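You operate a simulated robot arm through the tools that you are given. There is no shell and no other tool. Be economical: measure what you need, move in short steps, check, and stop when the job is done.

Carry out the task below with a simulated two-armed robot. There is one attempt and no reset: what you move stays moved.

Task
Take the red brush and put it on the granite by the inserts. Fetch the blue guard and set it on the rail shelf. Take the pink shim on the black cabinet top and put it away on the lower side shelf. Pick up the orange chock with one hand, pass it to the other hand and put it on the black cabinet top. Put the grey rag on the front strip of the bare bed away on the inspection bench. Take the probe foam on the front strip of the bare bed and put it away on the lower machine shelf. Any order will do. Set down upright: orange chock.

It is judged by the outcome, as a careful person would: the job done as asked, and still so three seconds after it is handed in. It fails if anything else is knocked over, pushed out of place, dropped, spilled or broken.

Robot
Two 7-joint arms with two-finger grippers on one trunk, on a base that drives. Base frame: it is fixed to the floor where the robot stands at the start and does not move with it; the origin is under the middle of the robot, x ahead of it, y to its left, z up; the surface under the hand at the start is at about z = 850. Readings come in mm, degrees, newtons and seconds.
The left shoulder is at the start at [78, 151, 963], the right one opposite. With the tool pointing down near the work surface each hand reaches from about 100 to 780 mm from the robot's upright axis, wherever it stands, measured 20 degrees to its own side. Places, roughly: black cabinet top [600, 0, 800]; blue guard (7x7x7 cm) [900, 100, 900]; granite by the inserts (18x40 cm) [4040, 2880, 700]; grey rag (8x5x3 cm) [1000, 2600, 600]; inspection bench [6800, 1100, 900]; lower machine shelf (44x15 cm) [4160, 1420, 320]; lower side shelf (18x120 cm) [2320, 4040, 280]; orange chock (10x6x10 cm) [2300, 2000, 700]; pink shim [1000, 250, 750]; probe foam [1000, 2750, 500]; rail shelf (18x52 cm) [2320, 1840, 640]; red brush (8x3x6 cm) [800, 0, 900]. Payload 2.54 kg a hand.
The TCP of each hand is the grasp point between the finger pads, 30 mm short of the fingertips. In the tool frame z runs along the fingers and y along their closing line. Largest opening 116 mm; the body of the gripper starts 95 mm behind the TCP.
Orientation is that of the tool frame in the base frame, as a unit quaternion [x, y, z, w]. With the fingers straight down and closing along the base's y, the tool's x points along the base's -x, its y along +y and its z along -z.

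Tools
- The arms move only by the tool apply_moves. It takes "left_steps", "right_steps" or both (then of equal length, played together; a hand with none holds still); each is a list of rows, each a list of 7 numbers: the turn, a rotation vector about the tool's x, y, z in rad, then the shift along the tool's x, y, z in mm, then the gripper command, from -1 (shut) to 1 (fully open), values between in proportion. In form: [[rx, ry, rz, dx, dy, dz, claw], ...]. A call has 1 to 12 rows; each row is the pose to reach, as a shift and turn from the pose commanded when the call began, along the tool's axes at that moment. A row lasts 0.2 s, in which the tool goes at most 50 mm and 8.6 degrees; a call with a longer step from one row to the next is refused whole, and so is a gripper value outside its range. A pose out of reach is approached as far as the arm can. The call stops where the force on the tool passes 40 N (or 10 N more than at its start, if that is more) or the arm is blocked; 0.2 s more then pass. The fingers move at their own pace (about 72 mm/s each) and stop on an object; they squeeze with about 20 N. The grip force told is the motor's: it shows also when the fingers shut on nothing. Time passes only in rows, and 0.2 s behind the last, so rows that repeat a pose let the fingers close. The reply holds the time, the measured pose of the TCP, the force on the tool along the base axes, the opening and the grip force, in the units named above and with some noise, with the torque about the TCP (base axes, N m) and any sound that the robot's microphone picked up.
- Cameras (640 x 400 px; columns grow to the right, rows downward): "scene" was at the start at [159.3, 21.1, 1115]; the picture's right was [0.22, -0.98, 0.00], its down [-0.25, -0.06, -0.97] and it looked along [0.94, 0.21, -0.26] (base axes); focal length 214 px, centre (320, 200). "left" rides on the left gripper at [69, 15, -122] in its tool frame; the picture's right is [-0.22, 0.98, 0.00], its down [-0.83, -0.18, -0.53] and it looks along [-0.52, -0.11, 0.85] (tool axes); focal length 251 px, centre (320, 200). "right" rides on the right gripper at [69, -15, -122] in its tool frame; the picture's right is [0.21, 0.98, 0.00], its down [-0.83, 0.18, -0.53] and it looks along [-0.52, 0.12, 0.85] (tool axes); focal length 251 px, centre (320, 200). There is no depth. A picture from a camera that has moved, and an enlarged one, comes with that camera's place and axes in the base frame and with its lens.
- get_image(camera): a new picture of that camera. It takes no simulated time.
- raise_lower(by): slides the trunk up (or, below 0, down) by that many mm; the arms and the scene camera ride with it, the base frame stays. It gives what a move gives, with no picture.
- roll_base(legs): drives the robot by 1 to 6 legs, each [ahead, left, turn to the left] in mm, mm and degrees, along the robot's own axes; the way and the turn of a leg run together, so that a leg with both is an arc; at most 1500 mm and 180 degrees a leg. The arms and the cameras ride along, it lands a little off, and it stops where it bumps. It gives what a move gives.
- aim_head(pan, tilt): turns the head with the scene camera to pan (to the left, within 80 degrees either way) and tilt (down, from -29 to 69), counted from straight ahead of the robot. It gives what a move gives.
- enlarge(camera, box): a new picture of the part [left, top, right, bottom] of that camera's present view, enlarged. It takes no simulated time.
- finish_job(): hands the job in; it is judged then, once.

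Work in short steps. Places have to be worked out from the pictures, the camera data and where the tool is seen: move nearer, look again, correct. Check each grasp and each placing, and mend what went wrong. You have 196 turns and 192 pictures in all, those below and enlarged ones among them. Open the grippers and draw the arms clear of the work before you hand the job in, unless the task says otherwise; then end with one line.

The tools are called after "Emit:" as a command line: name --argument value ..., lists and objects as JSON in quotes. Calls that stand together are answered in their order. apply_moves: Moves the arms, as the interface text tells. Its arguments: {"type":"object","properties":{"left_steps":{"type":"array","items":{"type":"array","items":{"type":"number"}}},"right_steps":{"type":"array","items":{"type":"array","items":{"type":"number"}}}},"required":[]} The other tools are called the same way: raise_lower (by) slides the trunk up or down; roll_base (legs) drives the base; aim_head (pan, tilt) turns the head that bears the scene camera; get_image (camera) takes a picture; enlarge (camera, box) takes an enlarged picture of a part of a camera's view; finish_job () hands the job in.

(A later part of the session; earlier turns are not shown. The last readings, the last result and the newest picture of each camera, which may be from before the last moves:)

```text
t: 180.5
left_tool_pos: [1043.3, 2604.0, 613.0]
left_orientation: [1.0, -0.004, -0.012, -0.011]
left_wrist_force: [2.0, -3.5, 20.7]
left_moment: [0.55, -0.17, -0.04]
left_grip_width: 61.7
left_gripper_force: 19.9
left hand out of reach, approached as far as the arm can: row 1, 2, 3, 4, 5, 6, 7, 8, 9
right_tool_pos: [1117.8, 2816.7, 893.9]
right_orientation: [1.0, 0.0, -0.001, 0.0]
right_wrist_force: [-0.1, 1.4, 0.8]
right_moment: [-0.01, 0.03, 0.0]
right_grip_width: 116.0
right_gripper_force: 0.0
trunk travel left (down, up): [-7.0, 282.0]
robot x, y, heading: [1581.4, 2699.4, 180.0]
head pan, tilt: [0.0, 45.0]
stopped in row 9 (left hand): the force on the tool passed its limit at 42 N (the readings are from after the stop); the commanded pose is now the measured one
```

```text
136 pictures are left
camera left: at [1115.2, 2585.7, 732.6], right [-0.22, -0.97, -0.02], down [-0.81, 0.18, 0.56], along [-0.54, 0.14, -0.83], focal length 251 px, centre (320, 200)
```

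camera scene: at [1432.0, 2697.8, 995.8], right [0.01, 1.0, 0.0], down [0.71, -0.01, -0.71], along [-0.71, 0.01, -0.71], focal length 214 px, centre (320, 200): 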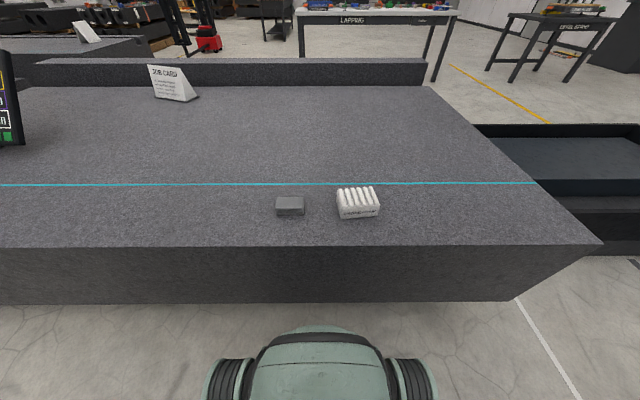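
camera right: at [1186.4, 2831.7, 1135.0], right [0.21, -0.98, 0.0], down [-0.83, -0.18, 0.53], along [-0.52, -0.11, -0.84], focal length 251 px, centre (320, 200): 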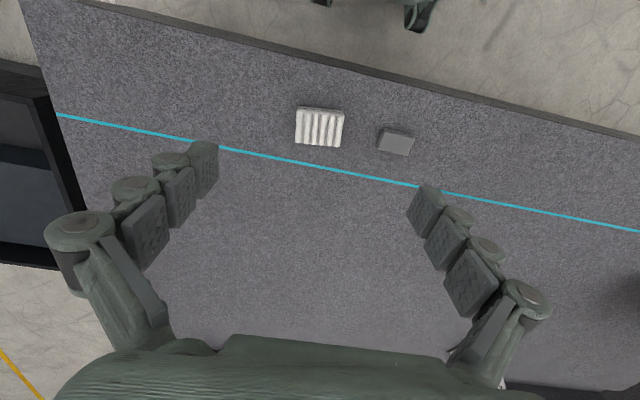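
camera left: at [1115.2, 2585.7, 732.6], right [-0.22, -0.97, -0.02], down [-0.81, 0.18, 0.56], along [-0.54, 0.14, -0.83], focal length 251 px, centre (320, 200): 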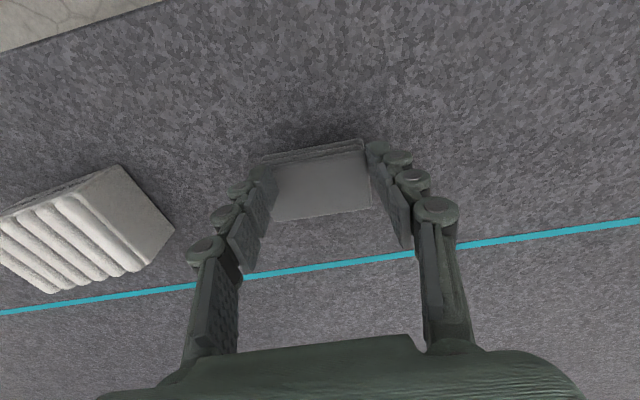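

The fingers met the bed at TCP z≈613 and closed on the rag at 62 mm. I lift and check.

Emit:
apply_moves --left_steps '[[0, 0, 0, 5, 5, -15, -1], [0, 0, 0, 10, 10, -45, -1], [0, 0, 0, 15, 20, -85, -1], [0, 0, 0, 20, 30, -125, -1]]'

Emit:
get_image --camera "left"

```text
t: 181.5
left_tool_pos: [1068.9, 2568.4, 731.3]
left_orientation: [1.0, -0.005, -0.007, -0.009]
left_wrist_force: [-0.8, 0.5, -0.4]
left_moment: [0.02, -0.02, -0.02]
left_grip_width: 0.0
left_gripper_force: 19.8
right_tool_pos: [1117.2, 2817.4, 894.3]
right_orientation: [1.0, 0.0, -0.001, 0.0]
right_wrist_force: [0.4, -0.3, 0.2]
right_moment: [-0.06, -0.01, 0.03]
right_grip_width: 116.1
right_gripper_force: 0.1
trunk travel left (down, up): [-7.0, 282.0]
robot x, y, heading: [1580.0, 2697.0, 179.4]
head pan, tilt: [0.0, 45.0]
```

```text
135 pictures are left
camera left: at [1138.1, 2553.1, 852.6], right [-0.23, -0.97, -0.01], down [-0.82, 0.18, 0.55], along [-0.53, 0.13, -0.84], focal length 251 px, centre (320, 200)
```

left: 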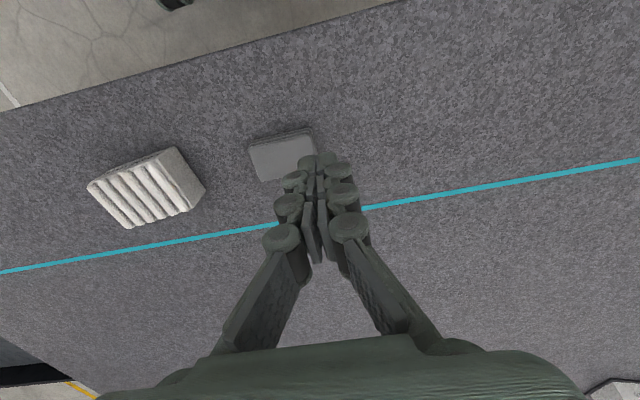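

It slipped off; the hand couldn't reach squarely. I shift the base so the rag lies more to the left arm's own side, with the hand raised.

Emit:
roll_base --legs '[[0, -150, 0.4]]'

Emit:
apply_moves --left_steps '[[0, 0, 0, -10, 35, 0, 0.5], [0, 0, 0, -20, 70, 10, 1], [0, 0, 0, -24, 103, 20, 1], [0, 0, 0, -24, 103, 30, 1]]'

Emit:
get_image --camera "left"

```text
t: 183.6
left_tool_pos: [1069.1, 2714.7, 731.6]
left_orientation: [1.0, -0.002, -0.007, -0.008]
left_wrist_force: [0.3, 0.2, 0.0]
left_moment: [-0.01, -0.01, 0.02]
left_grip_width: 0.2
left_gripper_force: 20.1
right_tool_pos: [1117.4, 2962.8, 893.2]
right_orientation: [1.0, 0.002, -0.001, 0.0]
right_wrist_force: [-0.8, 0.9, -0.3]
right_moment: [0.01, -0.05, 0.0]
right_grip_width: 115.8
right_gripper_force: 0.1
trunk travel left (down, up): [-7.0, 282.0]
robot x, y, heading: [1583.0, 2845.0, 180.1]
head pan, tilt: [0.0, 45.0]
```

```text
t: 184.6
left_tool_pos: [1044.4, 2612.8, 699.1]
left_orientation: [1.0, -0.002, -0.008, -0.009]
left_wrist_force: [0.7, 0.7, 0.8]
left_moment: [0.0, -0.01, 0.01]
left_grip_width: 116.0
left_gripper_force: 0.0
right_tool_pos: [1117.5, 2962.5, 894.3]
right_orientation: [1.0, 0.002, -0.001, 0.0]
right_wrist_force: [0.6, 0.0, 0.6]
right_moment: [-0.03, 0.0, -0.01]
right_grip_width: 116.0
right_gripper_force: 0.0
trunk travel left (down, up): [-7.0, 282.0]
robot x, y, heading: [1581.9, 2847.3, 179.8]
head pan, tilt: [0.0, 45.0]
```

```text
134 pictures are left
camera left: at [1113.8, 2596.4, 821.6], right [-0.22, -0.98, -0.01], down [-0.82, 0.18, 0.55], along [-0.53, 0.13, -0.84], focal length 251 px, centre (320, 200)
```

left: 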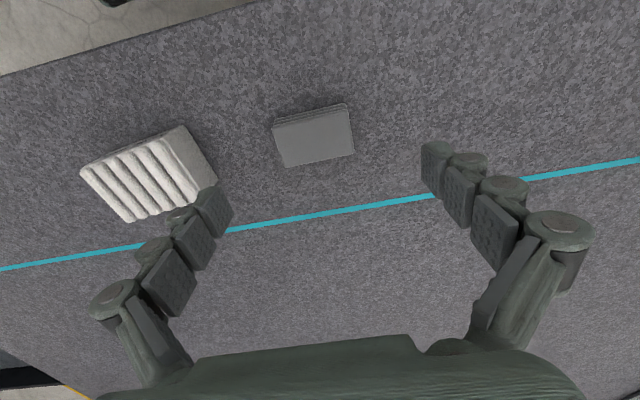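

Rag is nearly centred now. I descend with open fingers to find the bed surface.

Emit:
apply_moves --left_steps '[[0, 0, 0, -2, -2, 30, 1], [0, 0, 0, -3, -4, 60, 1], [0, 0, 0, -3, -4, 80, 1], [0, 0, 0, -3, -4, 88, 1], [0, 0, 0, -3, -4, 94, 1], [0, 0, 0, -3, -4, 98, 1]]'

Emit:
get_image --camera "left"

```text
t: 186.0
left_tool_pos: [1039.2, 2619.1, 601.3]
left_orientation: [1.0, -0.001, -0.008, -0.009]
left_wrist_force: [-0.7, -0.1, -1.2]
left_moment: [0.02, 0.04, 0.0]
left_grip_width: 116.0
left_gripper_force: 0.2
right_tool_pos: [1117.0, 2962.0, 892.8]
right_orientation: [1.0, 0.002, -0.001, 0.0]
right_wrist_force: [-0.3, -0.7, -0.2]
right_moment: [-0.02, -0.02, -0.05]
right_grip_width: 116.3
right_gripper_force: 0.1
trunk travel left (down, up): [-7.0, 282.0]
robot x, y, heading: [1582.6, 2844.6, 179.7]
head pan, tilt: [0.0, 45.0]
```

```text
133 pictures are left
camera left: at [1110.3, 2602.3, 722.9], right [-0.22, -0.98, -0.01], down [-0.82, 0.18, 0.55], along [-0.53, 0.13, -0.84], focal length 251 px, centre (320, 200)
```

left: 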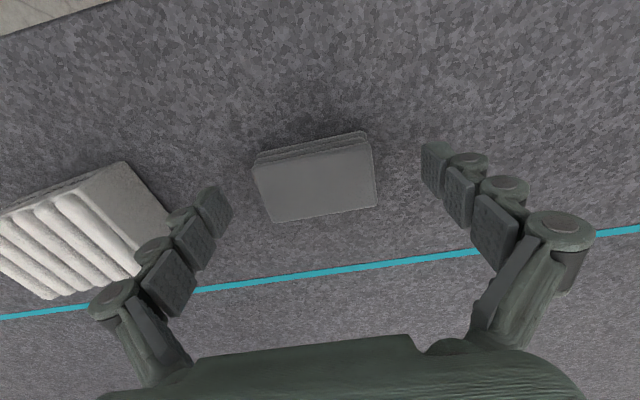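

Triangulation puts the rag top at z≈590, so the pads are now beside its upper half. I go 6 mm lower, centre, and close.

Emit:
apply_moves --left_steps '[[0, 0, 0, -2, -4, 4, 1], [0, 0, 0, -2, -4, 7, 0.6], [0, 0, 0, -2, -4, 7, 0.2], [0, 0, 0, -2, -4, 7, -0.4], [0, 0, 0, -2, -4, 7, -1], [0, 0, 0, -2, -4, 7, -1]]'

Emit:
apply_moves --left_steps '[[0, 0, 0, 0, 0, -15, -1], [0, 0, 0, 0, 0, -40, -1], [0, 0, 0, 0, 0, -80, -1], [0, 0, 0, 0, 0, -120, -1]]'

Emit:
get_image --camera "left"

```text
t: 187.4
left_tool_pos: [1037.9, 2621.3, 594.7]
left_orientation: [1.0, -0.002, -0.007, -0.009]
left_wrist_force: [0.6, 0.9, 1.6]
left_moment: [0.03, -0.04, -0.02]
left_grip_width: 73.9
left_gripper_force: 20.1
right_tool_pos: [1117.9, 2962.2, 893.4]
right_orientation: [1.0, 0.003, -0.001, 0.001]
right_wrist_force: [-0.4, 0.2, -0.3]
right_moment: [0.01, 0.0, 0.01]
right_grip_width: 116.0
right_gripper_force: 0.0
trunk travel left (down, up): [-7.0, 282.0]
robot x, y, heading: [1582.4, 2848.0, 179.9]
head pan, tilt: [0.0, 45.0]
```

```text
t: 188.4
left_tool_pos: [1040.8, 2620.8, 716.0]
left_orientation: [1.0, -0.003, -0.007, -0.008]
left_wrist_force: [-1.1, -0.2, -1.0]
left_moment: [0.03, -0.02, 0.03]
left_grip_width: 73.9
left_gripper_force: 19.8
right_tool_pos: [1116.2, 2962.4, 894.2]
right_orientation: [1.0, 0.002, -0.001, 0.0]
right_wrist_force: [0.0, 0.4, -0.9]
right_moment: [-0.01, -0.03, 0.0]
right_grip_width: 116.0
right_gripper_force: 0.1
trunk travel left (down, up): [-7.0, 282.0]
robot x, y, heading: [1579.8, 2847.3, 179.7]
head pan, tilt: [0.0, 45.0]
```

```text
132 pictures are left
camera left: at [1109.8, 2603.4, 836.4], right [-0.22, -0.98, -0.01], down [-0.82, 0.18, 0.55], along [-0.53, 0.13, -0.84], focal length 251 px, centre (320, 200)
```

left: 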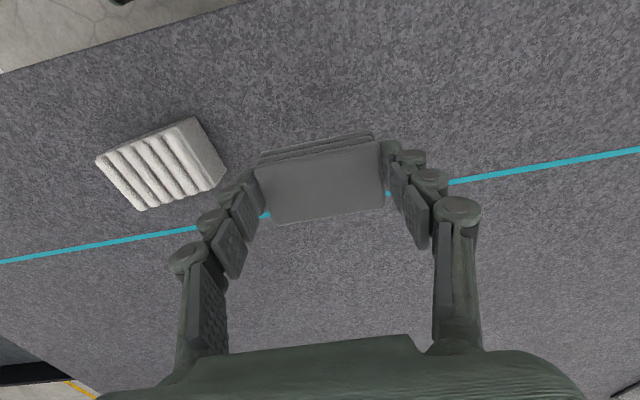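

Rag is held (74 mm). Next the foam with the right hand, pitched 45° so it can later go under the upper shelf level. I move the base back left.

Emit:
roll_base --legs '[[0, 150, 0.2]]'

Emit:
apply_moves --left_steps '[[0, 0, 0, 20, 30, -30, -1], [0, 0, 0, 40, 60, -60, -1], [0, 0, 0, 60, 90, -90, -1], [0, 0, 0, 60, 120, -120, -1], [0, 0, 0, 60, 120, -120, -1], [0, 0, 0, 60, 120, -120, -1]]' --right_steps '[[0, 0, -0.016, 0, 0, 30, 1], [0, 0, -0.033, 0, 0, 60, 1], [0, 0, -0.05, 0, 0, 90, 1], [0, 0, -0.065, 0, 0, 120, 1], [0, 0, -0.08, 0, 0, 150, 1], [0, 0, -0.098, 0, 0, 175, 1]]'

Emit:
get_image --camera "right"

```text
t: 190.4
left_tool_pos: [1039.8, 2473.7, 715.3]
left_orientation: [1.0, 0.0, -0.008, -0.008]
left_wrist_force: [1.5, -0.8, -1.0]
left_moment: [0.04, -0.02, -0.01]
left_grip_width: 73.8
left_gripper_force: 20.2
right_tool_pos: [1117.9, 2817.1, 894.1]
right_orientation: [1.0, 0.004, -0.001, 0.0]
right_wrist_force: [0.2, -0.9, -0.2]
right_moment: [-0.01, 0.0, -0.02]
right_grip_width: 116.1
right_gripper_force: 0.1
trunk travel left (down, up): [-7.0, 282.0]
robot x, y, heading: [1582.4, 2700.7, -180.0]
head pan, tilt: [0.0, 45.0]
```

```text
t: 191.8
left_tool_pos: [1101.7, 2351.5, 832.1]
left_orientation: [1.0, -0.001, -0.008, -0.009]
left_wrist_force: [0.5, -0.6, -1.0]
left_moment: [0.01, -0.01, 0.01]
left_grip_width: 73.9
left_gripper_force: 19.6
right_tool_pos: [1116.4, 2815.3, 719.1]
right_orientation: [0.999, 0.053, -0.001, 0.0]
right_wrist_force: [0.2, -0.1, 0.9]
right_moment: [0.01, 0.01, 0.01]
right_grip_width: 116.0
right_gripper_force: 0.1
trunk travel left (down, up): [-7.0, 282.0]
robot x, y, heading: [1583.9, 2699.4, -180.2]
head pan, tilt: [0.0, 45.0]
```

```text
131 pictures are left
camera right: at [1184.3, 2838.0, 840.3], right [0.32, -0.95, 0.0], down [-0.8, -0.27, 0.53], along [-0.51, -0.17, -0.84], focal length 251 px, centre (320, 200)
```

right: 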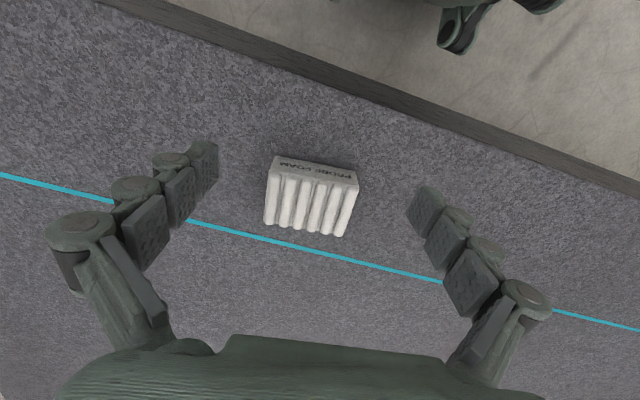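

Foam centre ≈(1033, 2800), top ≈z 600. I pitch the right hand 45° forward just short of it.

Emit:
apply_moves --right_steps '[[0, -0.131, 0, 2, 1, 4, 1], [0, -0.262, 0, 4, 2, 8, 1], [0, -0.393, 0, 6, 3, 12, 1], [0, -0.524, 0, 8, 4, 16, 1], [0, -0.655, 0, 10, 5, 20, 1], [0, -0.785, 0, 12, 5, 24, 1]]'

Emit:
get_image --camera "right"

Emit:
get_image --camera "scene"

```text
t: 193.2
left_tool_pos: [1102.4, 2351.6, 832.6]
left_orientation: [1.0, 0.0, -0.008, -0.009]
left_wrist_force: [-0.1, 0.1, 0.1]
left_moment: [0.01, 0.04, -0.01]
left_grip_width: 73.9
left_gripper_force: 19.7
right_tool_pos: [1120.4, 2810.3, 698.7]
right_orientation: [0.922, 0.049, -0.383, 0.021]
right_wrist_force: [1.1, -0.1, -0.3]
right_moment: [-0.02, -0.03, 0.0]
right_grip_width: 116.0
right_gripper_force: 0.1
right hand out of reach, approached as far as the arm can: row 6
trunk travel left (down, up): [-7.0, 282.0]
robot x, y, heading: [1582.1, 2698.1, -180.0]
head pan, tilt: [0.0, 45.0]
```

```text
130 pictures are left
camera right: at [1254.1, 2838.4, 735.6], right [0.25, -0.96, -0.15], down [-0.19, -0.2, 0.96], along [-0.95, -0.22, -0.23], focal length 251 px, centre (320, 200)
```

right: 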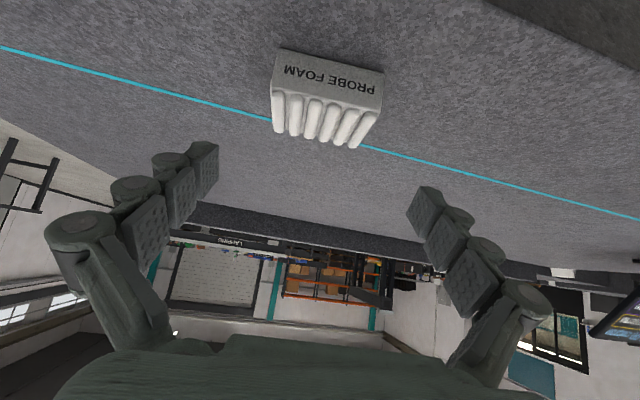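

```text
129 pictures are left
camera scene: at [1432.6, 2700.0, 875.8], right [0.0, 1.0, 0.0], down [0.71, 0.0, -0.71], along [-0.71, 0.0, -0.71], focal length 214 px, centre (320, 200)
```

scene: 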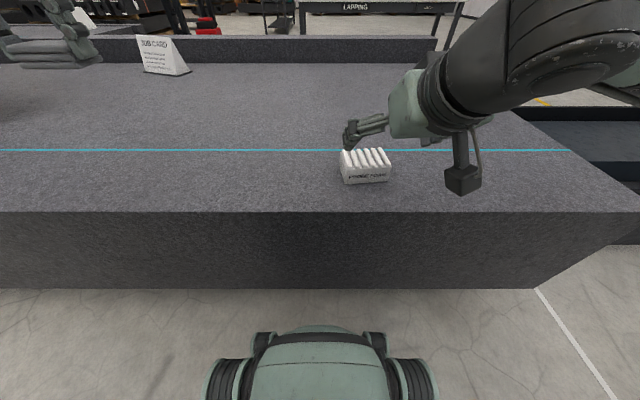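

The foam is a few mm toward tool +y; alignment is good. I slide in along the finger direction, straddling the foam.

Emit:
apply_moves --right_steps '[[0, 0, 0, 2, 6, 30, 1], [0, 0, 0, 4, 6, 60, 1], [0, 0, 0, 6, 6, 90, 1], [0, 0, 0, 7, 6, 110, 1]]'

Emit:
get_image --camera "right"

Emit:
enlarge --camera "scene" --box '[300, 110, 460, 220]'

```text
t: 194.2
left_tool_pos: [1101.4, 2351.1, 832.0]
left_orientation: [1.0, -0.001, -0.008, -0.009]
left_wrist_force: [-0.4, -0.5, -0.4]
left_moment: [0.0, -0.04, -0.01]
left_grip_width: 74.0
left_gripper_force: 20.0
right_tool_pos: [1048.4, 2795.8, 615.9]
right_orientation: [0.922, 0.049, -0.382, 0.02]
right_wrist_force: [0.1, -0.2, 0.0]
right_moment: [0.02, -0.02, 0.01]
right_grip_width: 116.1
right_gripper_force: 0.0
trunk travel left (down, up): [-7.0, 282.0]
robot x, y, heading: [1583.3, 2701.3, -179.9]
head pan, tilt: [0.0, 45.0]
```

```text
128 pictures are left
camera right: at [1180.5, 2824.7, 652.8], right [0.25, -0.96, -0.15], down [-0.19, -0.2, 0.96], along [-0.95, -0.22, -0.23], focal length 251 px, centre (320, 200)
```

right: 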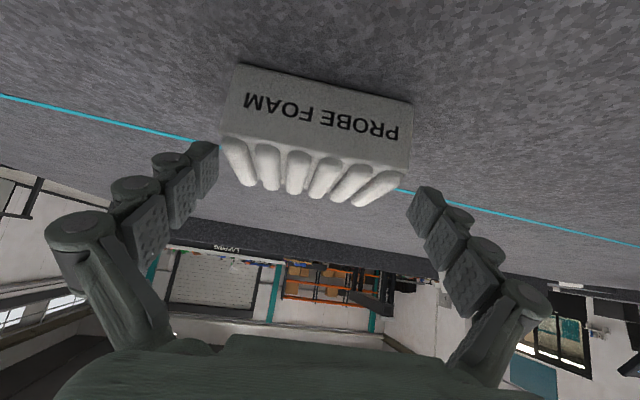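

```text
3.64 times, centred on (380, 165) of scene
camera zoom: at [1432.7, 2700.0, 875.8], right [0.0, 1.0, 0.0], down [0.71, 0.0, -0.71], along [-0.71, 0.0, -0.71], focal length 780 px, centre (102, 327)
```

zoom: 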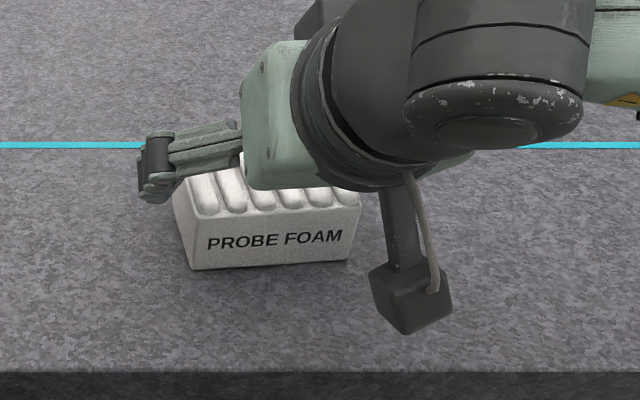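

Foam is centred between the fingers. I advance the final ~27 mm and close.

Emit:
apply_moves --right_steps '[[0, 0, 0, 2, -1, 13, 1], [0, 0, 0, 4, -1, 22, 1], [0, 0, 0, 4, -1, 27, 1], [0, 0, 0, 4, -1, 27, 0.7], [0, 0, 0, 4, -1, 27, 0.3], [0, 0, 0, 4, -1, 27, -0.5], [0, 0, 0, 4, -1, 27, -1], [0, 0, 0, 4, -1, 27, -1]]'

Emit:
get_image --camera "right"

```text
t: 196.1
left_tool_pos: [1103.2, 2351.0, 832.5]
left_orientation: [1.0, -0.001, -0.008, -0.009]
left_wrist_force: [0.5, 0.4, -0.3]
left_moment: [0.01, 0.01, 0.02]
left_grip_width: 73.9
left_gripper_force: 20.4
right_tool_pos: [1032.4, 2793.0, 594.4]
right_orientation: [0.922, 0.049, -0.383, 0.02]
right_wrist_force: [0.9, -0.4, 2.5]
right_moment: [0.03, -0.01, 0.04]
right_grip_width: 98.6
right_gripper_force: 19.7
trunk travel left (down, up): [-7.0, 282.0]
robot x, y, heading: [1581.5, 2697.2, -180.1]
head pan, tilt: [0.0, 45.0]
```

```text
126 pictures are left
camera right: at [1164.3, 2823.8, 630.9], right [0.25, -0.96, -0.15], down [-0.18, -0.2, 0.96], along [-0.95, -0.22, -0.23], focal length 251 px, centre (320, 200)
```

right: 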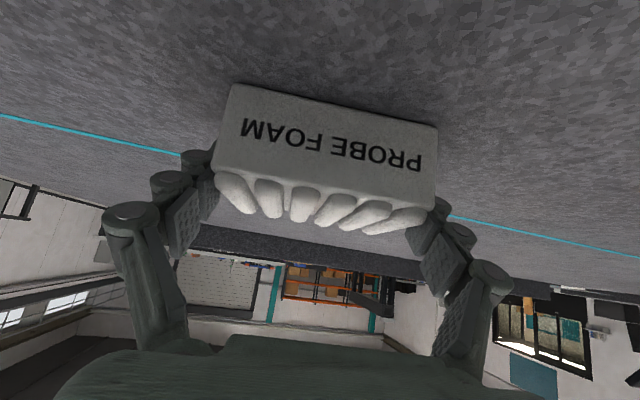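

Foam gripped at 98.6 mm. I lift straight up.

Emit:
apply_moves --right_steps '[[0, 0, 0, -10, 0, -10, -1], [0, 0, 0, -30, 0, -30, -1], [0, 0, 0, -60, 0, -60, -1], [0, 0, 0, -90, 0, -90, -1], [0, 0, 0, -120, 0, -120, -1], [0, 0, 0, -150, 0, -150, -1]]'

Emit:
get_image --camera "right"

```text
t: 197.4
left_tool_pos: [1102.3, 2351.7, 834.1]
left_orientation: [1.0, -0.001, -0.008, -0.008]
left_wrist_force: [-0.2, 0.5, -1.0]
left_moment: [0.02, -0.02, 0.0]
left_grip_width: 73.9
left_gripper_force: 20.0
right_tool_pos: [1035.4, 2795.4, 806.1]
right_orientation: [0.923, 0.049, -0.382, 0.02]
right_wrist_force: [-0.1, 0.0, -0.7]
right_moment: [0.01, -0.02, 0.02]
right_grip_width: 99.1
right_gripper_force: 20.0
trunk travel left (down, up): [-7.0, 282.0]
robot x, y, heading: [1579.6, 2697.5, -180.1]
head pan, tilt: [0.0, 45.0]
```

```text
125 pictures are left
camera right: at [1167.6, 2824.4, 843.6], right [0.25, -0.95, -0.15], down [-0.19, -0.2, 0.96], along [-0.95, -0.22, -0.23], focal length 251 px, centre (320, 200)
```

right: 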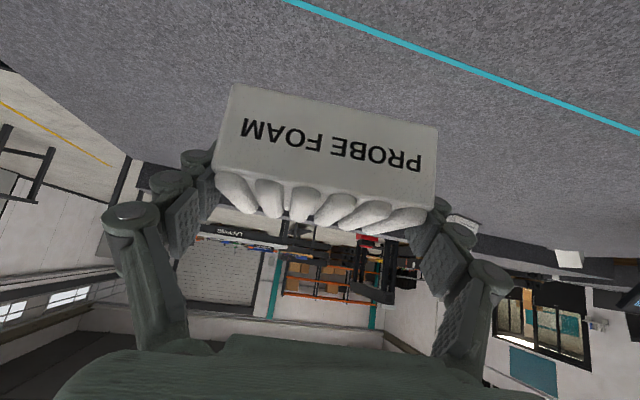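

Foam held. I raise the trunk for clearance, turn to face −y, drive to the lane by the machine's right side, and look ahead.

Emit:
raise_lower --by 150

Emit:
roll_base --legs '[[0, 0, 90], [1000, 0, 0], [900, 0, 0], [0, 0, 90]]'

Emit:
aim_head --pan 0 --tilt 20

Emit:
get_image --camera "scene"

```text
t: 199.2
left_tool_pos: [1101.0, 2351.3, 982.8]
left_orientation: [1.0, -0.001, -0.008, -0.008]
left_wrist_force: [-0.2, -0.1, -0.7]
left_moment: [-0.01, 0.01, -0.03]
left_grip_width: 74.1
left_gripper_force: 19.8
right_tool_pos: [1034.8, 2795.1, 955.2]
right_orientation: [0.923, 0.049, -0.382, 0.02]
right_wrist_force: [1.0, -0.5, -0.6]
right_moment: [0.02, 0.03, -0.02]
right_grip_width: 98.8
right_gripper_force: 19.9
trunk travel left (down, up): [-157.0, 132.0]
robot x, y, heading: [1578.6, 2699.8, -180.0]
head pan, tilt: [0.0, 45.0]
```

```text
t: 216.4
left_tool_pos: [1996.7, 1120.5, 981.9]
left_orientation: [0.037, 0.999, -0.009, 0.008]
left_wrist_force: [1.0, -0.2, -0.7]
left_moment: [0.0, 0.01, 0.0]
left_grip_width: 73.9
left_gripper_force: 20.0
right_tool_pos: [2032.7, 672.9, 956.1]
right_orientation: [-0.015, 0.924, 0.006, 0.383]
right_wrist_force: [0.6, 0.8, -0.5]
right_moment: [-0.02, -0.02, -0.01]
right_grip_width: 99.0
right_gripper_force: 20.2
trunk travel left (down, up): [-157.0, 132.0]
robot x, y, heading: [1494.0, 806.6, -4.1]
head pan, tilt: [0.0, 45.0]
```

```text
t: 217.3
left_tool_pos: [1997.8, 1120.0, 982.7]
left_orientation: [0.038, 0.999, -0.008, 0.008]
left_wrist_force: [0.3, 0.1, 0.7]
left_moment: [0.0, -0.03, 0.03]
left_grip_width: 73.9
left_gripper_force: 20.1
right_tool_pos: [2031.4, 672.6, 956.2]
right_orientation: [-0.015, 0.924, 0.007, 0.383]
right_wrist_force: [1.0, -0.2, -0.5]
right_moment: [0.03, -0.03, -0.01]
right_grip_width: 98.9
right_gripper_force: 20.4
trunk travel left (down, up): [-157.0, 132.0]
robot x, y, heading: [1494.9, 808.3, -4.1]
head pan, tilt: [0.0, 20.0]
```

```text
124 pictures are left
camera scene: at [1654.5, 796.9, 1064.4], right [-0.07, -1.0, 0.0], down [-0.34, 0.02, -0.94], along [0.94, -0.07, -0.34], focal length 214 px, centre (320, 200)
```

scene: 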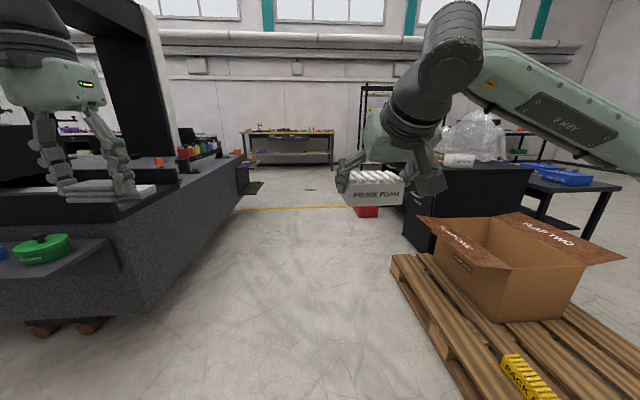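

The lane is clear between pallet (y≈190) and machine (y≈1590, shelves to ~1345). I drive ahead.

Emit:
roll_base --legs '[[0, 0, 4], [1400, -50, 0], [500, 0, 0]]'

Emit:
aim_head --pan 40 --tilt 30

Emit:
get_image --camera "scene"

```text
t: 227.3
left_tool_pos: [3852.5, 1129.7, 983.9]
left_orientation: [-0.007, 1.0, -0.009, 0.008]
left_wrist_force: [0.3, -0.2, -0.6]
left_moment: [0.0, 0.0, 0.01]
left_grip_width: 74.0
left_gripper_force: 20.1
right_tool_pos: [3926.3, 687.4, 955.5]
right_orientation: [-0.056, 0.922, 0.023, 0.382]
right_wrist_force: [0.5, 0.4, -0.5]
right_moment: [-0.01, -0.01, -0.02]
right_grip_width: 98.8
right_gripper_force: 20.1
trunk travel left (down, up): [-157.0, 132.0]
robot x, y, heading: [3381.8, 773.1, 1.0]
head pan, tilt: [0.0, 20.0]
```

```text
t: 228.3
left_tool_pos: [3852.8, 1129.5, 983.0]
left_orientation: [-0.007, 1.0, -0.008, 0.008]
left_wrist_force: [0.5, -0.9, 0.1]
left_moment: [-0.02, -0.01, 0.0]
left_grip_width: 73.8
left_gripper_force: 19.9
right_tool_pos: [3926.2, 686.7, 955.1]
right_orientation: [-0.056, 0.922, 0.023, 0.382]
right_wrist_force: [0.0, -0.4, 0.0]
right_moment: [-0.01, -0.01, 0.03]
right_grip_width: 98.8
right_gripper_force: 20.5
trunk travel left (down, up): [-157.0, 132.0]
robot x, y, heading: [3376.5, 775.9, 1.1]
head pan, tilt: [40.0, 30.0]
```

```text
123 pictures are left
camera scene: at [3514.6, 834.5, 1048.4], right [0.66, -0.76, 0.0], down [-0.38, -0.33, -0.87], along [0.65, 0.57, -0.5], focal length 214 px, centre (320, 200)
```

scene: 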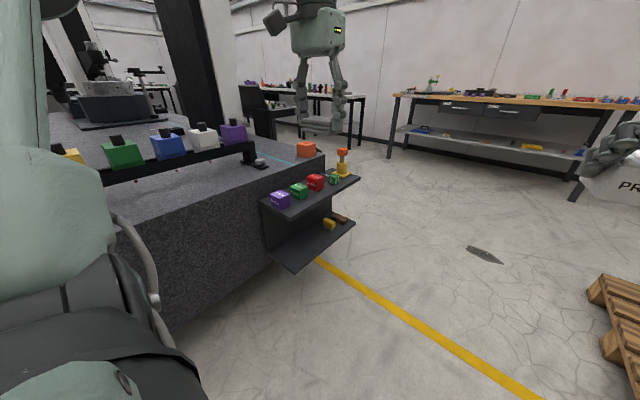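

I see the target: lower machine shelf x≈3930–4400, front edge y≈1345, z≈320, upper shelf ~z 575; free left/middle portion. I drive to x≈4010 and turn to face it.

Emit:
roll_base --legs '[[640, 0, 0], [0, 0, 86], [-100, 0, 0]]'

Emit:
raise_lower --by -157

Emit:
aim_head --pan 0 --tilt 30

Emit:
get_image --camera "scene"

```text
t: 236.3
left_tool_pos: [3705.2, 1193.8, 982.8]
left_orientation: [-0.675, 0.738, -0.001, 0.011]
left_wrist_force: [0.9, -0.2, -0.8]
left_moment: [0.0, 0.0, 0.0]
left_grip_width: 73.9
left_gripper_force: 19.8
right_tool_pos: [4152.7, 1222.1, 956.0]
right_orientation: [0.659, -0.648, -0.273, -0.269]
right_wrist_force: [0.8, 0.9, -1.1]
right_moment: [-0.02, -0.01, 0.02]
right_grip_width: 98.7
right_gripper_force: 19.9
trunk travel left (down, up): [-157.0, 132.0]
robot x, y, heading: [4006.8, 684.3, 85.0]
head pan, tilt: [40.0, 30.0]
```

```text
t: 238.2
left_tool_pos: [3705.2, 1193.1, 825.3]
left_orientation: [-0.675, 0.738, -0.002, 0.011]
left_wrist_force: [0.1, -0.6, -0.8]
left_moment: [0.0, 0.01, 0.02]
left_grip_width: 74.0
left_gripper_force: 19.5
right_tool_pos: [4151.9, 1222.4, 798.9]
right_orientation: [0.659, -0.648, -0.272, -0.268]
right_wrist_force: [-0.5, 0.4, -0.2]
right_moment: [-0.03, 0.03, 0.03]
right_grip_width: 98.8
right_gripper_force: 19.9
trunk travel left (down, up): [0.0, 289.0]
robot x, y, heading: [4009.5, 684.2, 84.9]
head pan, tilt: [40.0, 30.0]
```

```text
t: 239.2
left_tool_pos: [3705.6, 1193.8, 825.6]
left_orientation: [-0.675, 0.738, -0.001, 0.012]
left_wrist_force: [-0.4, -0.4, -0.1]
left_moment: [-0.01, 0.0, -0.03]
left_grip_width: 73.9
left_gripper_force: 20.3
right_tool_pos: [4152.5, 1220.4, 798.1]
right_orientation: [0.659, -0.648, -0.272, -0.268]
right_wrist_force: [0.7, 1.2, -0.1]
right_moment: [0.04, 0.0, 0.01]
right_grip_width: 98.7
right_gripper_force: 20.0
trunk travel left (down, up): [0.0, 289.0]
robot x, y, heading: [4010.7, 689.5, 84.8]
head pan, tilt: [0.0, 30.0]
```

```text
122 pictures are left
camera scene: at [4023.8, 843.7, 891.4], right [1.0, -0.09, 0.0], down [-0.04, -0.5, -0.87], along [0.07, 0.86, -0.5], focal length 214 px, centre (320, 200)
```

scene: 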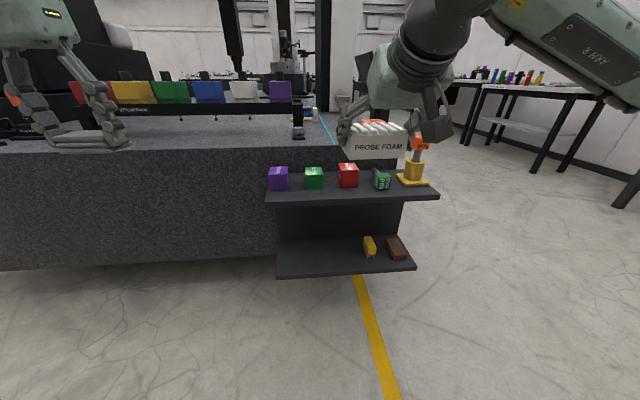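

Shelf confirmed (z≈320, free x 3930–4235). I lower the foam in front of the shelf at x≈4070, staying outside the upper shelf.

Emit:
apply_moves --right_steps '[[0, 0, 0, 29, 8, 30, -1], [0, 0, 0, 58, 16, 60, -1], [0, 0, 0, 87, 24, 90, -1], [0, 0, 0, 116, 33, 120, -1], [0, 0, 0, 145, 41, 150, -1], [0, 0, 0, 175, 49, 180, -1], [0, 0, 0, 204, 57, 210, -1], [0, 0, 0, 233, 66, 240, -1], [0, 0, 0, 262, 74, 270, -1], [0, 0, 0, 291, 82, 299, -1]]'

Emit:
get_image --camera "scene"

```text
t: 241.4
left_tool_pos: [3706.4, 1195.1, 826.8]
left_orientation: [-0.675, 0.738, -0.002, 0.012]
left_wrist_force: [0.1, -0.3, -0.8]
left_moment: [0.03, -0.03, 0.0]
left_grip_width: 73.9
left_gripper_force: 20.1
right_tool_pos: [4068.6, 1224.9, 385.0]
right_orientation: [0.659, -0.647, -0.273, -0.268]
right_wrist_force: [-0.6, -0.2, 0.1]
right_moment: [0.02, 0.02, 0.04]
right_grip_width: 99.0
right_gripper_force: 19.6
trunk travel left (down, up): [0.0, 289.0]
robot x, y, heading: [4011.3, 685.2, 85.2]
head pan, tilt: [0.0, 30.0]
```

```text
121 pictures are left
camera scene: at [4023.8, 843.6, 891.5], right [1.0, -0.09, 0.0], down [-0.04, -0.5, -0.87], along [0.08, 0.86, -0.5], focal length 214 px, centre (320, 200)
```

scene: 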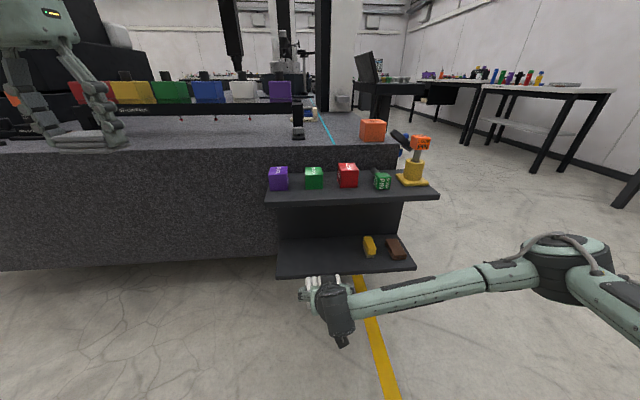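

I enter the shelf gap horizontally with about 15 mm clearance under the foam.

Emit:
apply_moves --right_steps '[[0, 0, 0, 10, 0, 10, -1], [0, 0, 0, -17, 0, 37, -1], [0, 0, 0, -43, 0, 64, -1], [0, 0, 0, -70, 0, 90, -1], [0, 0, 0, -96, 0, 116, -1], [0, 0, 0, -122, 0, 142, -1]]'

Emit:
enlarge --camera "scene" --box '[240, 150, 460, 300]'

Emit:
get_image --camera "right"

```text
t: 242.8
left_tool_pos: [3705.5, 1194.5, 825.9]
left_orientation: [-0.675, 0.737, -0.001, 0.012]
left_wrist_force: [0.1, 0.6, -0.8]
left_moment: [0.0, 0.01, 0.02]
left_grip_width: 73.7
left_gripper_force: 20.6
right_tool_pos: [4067.3, 1413.7, 367.6]
right_orientation: [0.659, -0.647, -0.274, -0.268]
right_wrist_force: [-0.2, -0.7, -0.6]
right_moment: [0.0, -0.03, -0.02]
right_grip_width: 98.9
right_gripper_force: 19.9
trunk travel left (down, up): [0.0, 289.0]
robot x, y, heading: [4008.0, 681.1, 84.9]
head pan, tilt: [0.0, 30.0]
```

```text
2.67 times, centred on (350, 225) of scene
camera zoom: at [4023.9, 843.7, 891.4], right [1.0, -0.09, 0.0], down [-0.04, -0.5, -0.87], along [0.08, 0.86, -0.5], focal length 572 px, centre (240, 133)
```

zoom: 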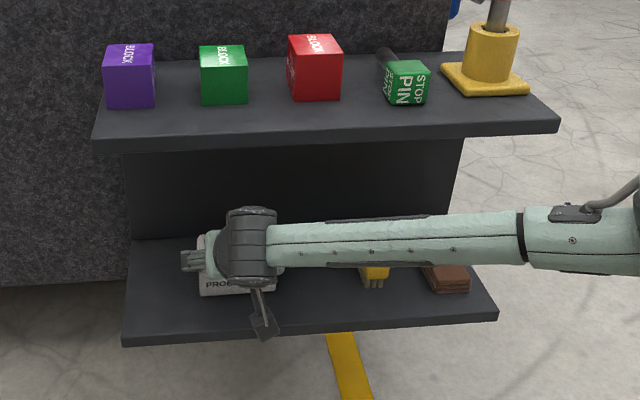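

```text
119 pictures are left
camera right: at [4085.5, 1279.6, 404.1], right [-0.97, -0.17, -0.15], down [-0.18, 0.2, 0.96], along [-0.13, 0.96, -0.23], focal length 251 px, centre (320, 200)
```

right: 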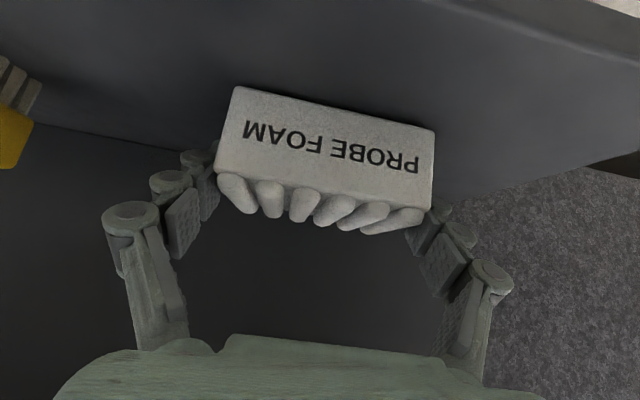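

Foam is inside the gap over the shelf. I lower in small steps to contact.

Emit:
apply_moves --right_steps '[[0, 0, 0, 2.8, 0, 2.8, -1], [0, 0, 0, 5, 0, 5, -1], [0, 0, 0, 7, 0, 7, -1], [0, 0, 0, 8.5, 0, 8.5, -1], [0, 0, 0, 10, 0, 10, -1]]'

```text
t: 244.0
left_tool_pos: [3706.0, 1191.9, 826.6]
left_orientation: [-0.675, 0.738, 0.0, 0.012]
left_wrist_force: [0.1, 0.1, 0.0]
left_moment: [0.0, -0.03, -0.02]
left_grip_width: 74.2
left_gripper_force: 19.5
right_tool_pos: [4067.7, 1414.8, 359.5]
right_orientation: [0.658, -0.646, -0.275, -0.271]
right_wrist_force: [0.0, 3.7, 22.2]
right_moment: [0.31, -0.06, 0.05]
right_grip_width: 99.4
right_gripper_force: 19.9
trunk travel left (down, up): [0.0, 289.0]
robot x, y, heading: [4012.5, 686.5, 85.0]
head pan, tilt: [0.0, 30.0]
```

Contact at 22 N. I open and back out along the tool axis.

Emit:
apply_moves --right_steps '[[0, 0, 0, -2, 0, -2, 0.8], [0, 0, 0, -2, 0, -2, 1], [0, 0, 0, -2, 0, -2, 1], [0, 0, 0, -2, 0, -25, 1], [0, 0, 0, 0, 0, -60, 1], [0, 0, 0, 10, 0, -100, 1], [0, 0, 0, 20, 0, -140, 1], [0, 0, 0, 20, 0, -170, 1]]'

Emit:
get_image --camera "right"

```text
t: 245.8
left_tool_pos: [3707.0, 1194.5, 825.4]
left_orientation: [-0.675, 0.738, -0.001, 0.011]
left_wrist_force: [-0.3, 0.0, -0.4]
left_moment: [0.0, 0.04, 0.01]
left_grip_width: 73.9
left_gripper_force: 20.4
right_tool_pos: [4068.8, 1277.6, 459.2]
right_orientation: [0.659, -0.648, -0.272, -0.268]
right_wrist_force: [-0.3, 0.6, 0.7]
right_moment: [-0.04, -0.01, 0.0]
right_grip_width: 116.2
right_gripper_force: 0.1
trunk travel left (down, up): [0.0, 289.0]
robot x, y, heading: [4011.2, 683.8, 84.8]
head pan, tilt: [0.0, 30.0]
```

```text
118 pictures are left
camera right: at [4086.5, 1141.9, 496.2], right [-0.97, -0.17, -0.15], down [-0.19, 0.2, 0.96], along [-0.13, 0.96, -0.23], focal length 251 px, centre (320, 200)
```

right: 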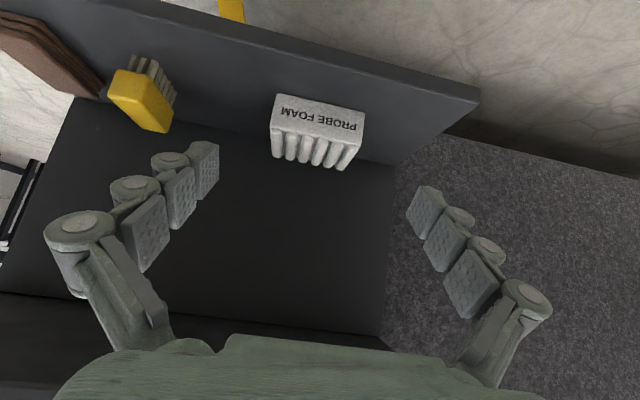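

Foam sits level on the lower shelf. I raise the right hand clear, level it, and raise the trunk.

Emit:
apply_moves --right_steps '[[0, 0, 0, 28, 0, -35, 1], [0, 0, 0, 0, 0, -65, 1], [0, 0, 0, -30, 0, -95, 1], [0, 0, 0, -60, 0, -125, 1], [0, 0, 0, -90, 0, -155, 1], [0, 0, 0, -120, 0, -185, 1], [0, 0.131, 0, -150, 0, -215, 1], [0, 0.262, 0, -180, 0, -245, 1], [0, 0.393, 0, -200, 0, -265, 1], [0, 0.524, 0, -210, 0, -275, 1], [0, 0.655, 0, -215, 0, -280, 1], [0, 0.785, 0, -220, 0, -285, 1]]'

Emit:
raise_lower --by 220

Emit:
aim_head --pan -60 --tilt 20

Emit:
get_image --camera "scene"

```text
t: 248.4
left_tool_pos: [3705.6, 1194.7, 825.9]
left_orientation: [-0.675, 0.738, -0.001, 0.011]
left_wrist_force: [-0.7, -0.7, -0.2]
left_moment: [-0.02, 0.0, 0.0]
left_grip_width: 73.7
left_gripper_force: 19.7
right_tool_pos: [4070.5, 1231.5, 816.4]
right_orientation: [0.714, -0.7, 0.001, 0.001]
right_wrist_force: [0.6, 0.2, -0.3]
right_moment: [0.01, 0.01, 0.02]
right_grip_width: 116.3
right_gripper_force: 0.1
trunk travel left (down, up): [0.0, 289.0]
robot x, y, heading: [4008.2, 685.9, 85.2]
head pan, tilt: [0.0, 30.0]
```

```text
t: 250.8
left_tool_pos: [3705.1, 1193.5, 1046.8]
left_orientation: [-0.675, 0.738, -0.001, 0.012]
left_wrist_force: [0.5, 0.7, 0.3]
left_moment: [-0.05, 0.01, 0.0]
left_grip_width: 73.9
left_gripper_force: 19.6
right_tool_pos: [4070.4, 1231.8, 1036.7]
right_orientation: [0.714, -0.7, 0.0, 0.001]
right_wrist_force: [-0.1, 0.5, 0.2]
right_moment: [-0.01, -0.03, 0.02]
right_grip_width: 116.0
right_gripper_force: 0.0
trunk travel left (down, up): [-220.0, 69.0]
robot x, y, heading: [4005.9, 688.1, 85.3]
head pan, tilt: [0.0, 30.0]
```

```text
t: 252.1
left_tool_pos: [3705.0, 1194.8, 1045.4]
left_orientation: [-0.675, 0.737, 0.0, 0.011]
left_wrist_force: [-0.2, -0.4, -0.8]
left_moment: [0.02, 0.05, 0.03]
left_grip_width: 74.0
left_gripper_force: 19.9
right_tool_pos: [4070.5, 1232.2, 1037.1]
right_orientation: [0.713, -0.701, 0.001, 0.0]
right_wrist_force: [0.1, -0.6, 0.8]
right_moment: [-0.02, -0.04, 0.02]
right_grip_width: 116.1
right_gripper_force: 0.1
trunk travel left (down, up): [-220.0, 69.0]
robot x, y, heading: [4010.2, 685.7, 84.8]
head pan, tilt: [-60.0, 20.0]
```

```text
117 pictures are left
camera scene: at [4100.3, 793.0, 1127.4], right [0.42, -0.91, 0.0], down [-0.31, -0.14, -0.94], along [0.85, 0.4, -0.34], focal length 214 px, centre (320, 200)
```

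scene: 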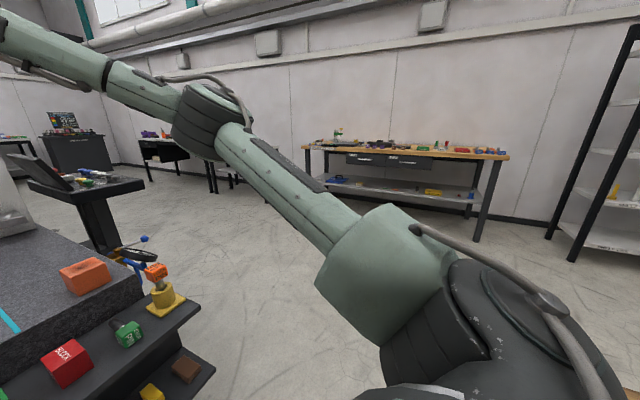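

The wooden-topped bench ahead should be the inspection bench. I turn to face it and drive closer.

Emit:
roll_base --legs '[[0, 0, -85], [1200, 250, 0]]'

Emit:
aim_head --pan 0 --tilt 20

Emit:
get_image --camera "scene"

```text
t: 262.1
left_tool_pos: [5719.9, 1279.3, 1046.3]
left_orientation: [0.003, 1.0, -0.008, 0.009]
left_wrist_force: [0.6, 0.1, -0.2]
left_moment: [-0.03, 0.01, -0.02]
left_grip_width: 74.1
left_gripper_force: 20.0
right_tool_pos: [5787.5, 917.0, 1037.4]
right_orientation: [-0.052, 0.999, -0.001, -0.001]
right_wrist_force: [0.8, 0.3, -0.4]
right_moment: [0.01, -0.03, 0.0]
right_grip_width: 116.1
right_gripper_force: 0.1
trunk travel left (down, up): [-220.0, 69.0]
robot x, y, heading: [5237.0, 929.2, 0.2]
head pan, tilt: [-60.0, 20.0]
```

```text
t: 263.4
left_tool_pos: [5719.1, 1278.1, 1045.3]
left_orientation: [0.002, 1.0, -0.008, 0.008]
left_wrist_force: [-1.1, -0.2, -0.5]
left_moment: [0.0, -0.01, 0.01]
left_grip_width: 73.9
left_gripper_force: 20.6
right_tool_pos: [5788.3, 919.2, 1036.5]
right_orientation: [-0.051, 0.999, 0.0, 0.001]
right_wrist_force: [0.9, 0.8, -1.4]
right_moment: [0.0, 0.01, 0.01]
right_grip_width: 116.2
right_gripper_force: 0.1
trunk travel left (down, up): [-220.0, 69.0]
robot x, y, heading: [5237.7, 935.0, 0.2]
head pan, tilt: [0.0, 20.0]
```

```text
116 pictures are left
camera scene: at [5399.8, 932.0, 1127.4], right [0.0, -1.0, 0.0], down [-0.34, 0.0, -0.94], along [0.94, 0.0, -0.34], focal length 214 px, centre (320, 200)
```

scene: 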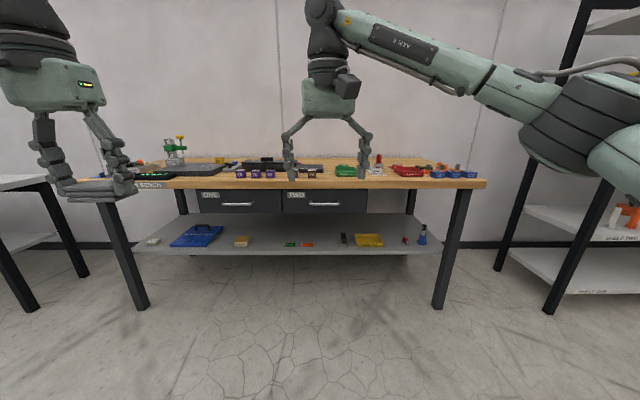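

Emit:
enlarge --camera "scene" --box '[80, 130, 300, 220]'

Emit:
enlarge --camera "scene" --box '[280, 130, 500, 220]'

```text
2.91 times, centred on (190, 175) of scene
camera zoom: at [5399.8, 932.0, 1127.4], right [0.0, -1.0, 0.0], down [-0.34, 0.0, -0.94], along [0.94, 0.0, -0.34], focal length 624 px, centre (698, 273)
```

zoom: 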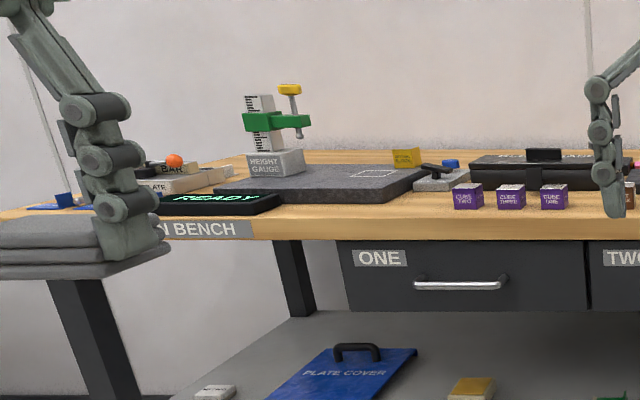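

```text
2.91 times, centred on (390, 175) of scene
camera zoom: at [5399.8, 932.0, 1127.4], right [0.0, -1.0, 0.0], down [-0.34, 0.0, -0.94], along [0.94, 0.0, -0.34], focal length 624 px, centre (116, 273)
```

zoom: 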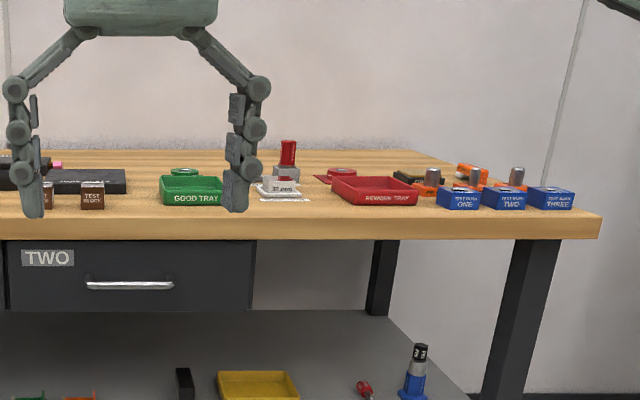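

It is labelled INSPECTION BENCH. I raise the trunk and drive closer to find free surface.

Emit:
raise_lower --by 69

Emit:
roll_base --legs '[[720, 0, 0]]'

Emit:
aim_head --pan 0 --tilt 40

Emit:
get_image --camera "scene"

```text
t: 264.5
left_tool_pos: [5719.8, 1278.7, 1114.6]
left_orientation: [0.003, 1.0, -0.01, 0.008]
left_wrist_force: [-0.3, 0.2, -0.5]
left_moment: [0.02, 0.0, -0.02]
left_grip_width: 73.9
left_gripper_force: 19.6
right_tool_pos: [5789.0, 918.6, 1105.0]
right_orientation: [-0.051, 0.999, 0.0, 0.001]
right_wrist_force: [0.2, -0.2, -0.2]
right_moment: [-0.02, 0.01, 0.0]
right_grip_width: 116.0
right_gripper_force: 0.1
trunk travel left (down, up): [-289.0, 0.0]
robot x, y, heading: [5238.4, 931.7, 0.2]
head pan, tilt: [0.0, 20.0]
```

```text
t: 268.4
left_tool_pos: [6451.7, 1278.0, 1113.7]
left_orientation: [0.003, 1.0, -0.009, 0.007]
left_wrist_force: [0.5, -0.2, -1.2]
left_moment: [-0.01, 0.03, 0.05]
left_grip_width: 73.7
left_gripper_force: 19.7
right_tool_pos: [6520.3, 916.0, 1105.4]
right_orientation: [-0.052, 0.999, 0.001, 0.0]
right_wrist_force: [0.4, -0.2, 0.3]
right_moment: [0.01, 0.03, 0.01]
right_grip_width: 116.1
right_gripper_force: 0.1
trunk travel left (down, up): [-289.0, 0.0]
robot x, y, heading: [5968.3, 928.7, -0.3]
head pan, tilt: [0.0, 20.0]
```

```text
t: 269.3
left_tool_pos: [6450.1, 1276.5, 1115.0]
left_orientation: [0.003, 1.0, -0.009, 0.008]
left_wrist_force: [0.0, 0.3, -0.4]
left_moment: [0.02, 0.0, 0.02]
left_grip_width: 74.0
left_gripper_force: 20.1
right_tool_pos: [6518.4, 916.2, 1105.1]
right_orientation: [-0.052, 0.999, 0.001, 0.0]
right_wrist_force: [0.5, -0.5, -0.1]
right_moment: [0.02, 0.02, 0.01]
right_grip_width: 116.1
right_gripper_force: 0.1
trunk travel left (down, up): [-289.0, 0.0]
robot x, y, heading: [5968.4, 930.7, 0.2]
head pan, tilt: [0.0, 40.0]
```

```text
113 pictures are left
camera scene: at [6122.3, 930.3, 1164.8], right [0.0, -1.0, 0.0], down [-0.64, 0.0, -0.77], along [0.77, 0.0, -0.64], focal length 214 px, centre (320, 200)
```

scene: 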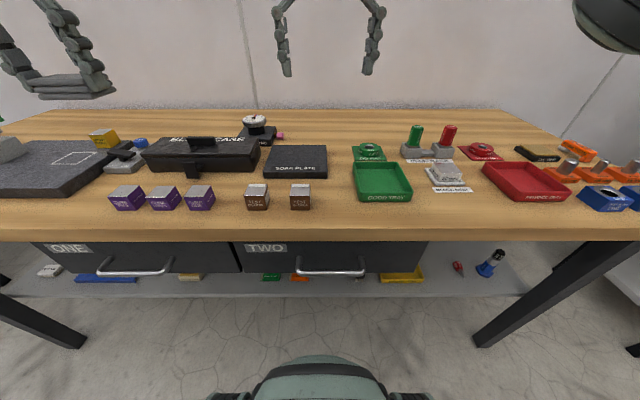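

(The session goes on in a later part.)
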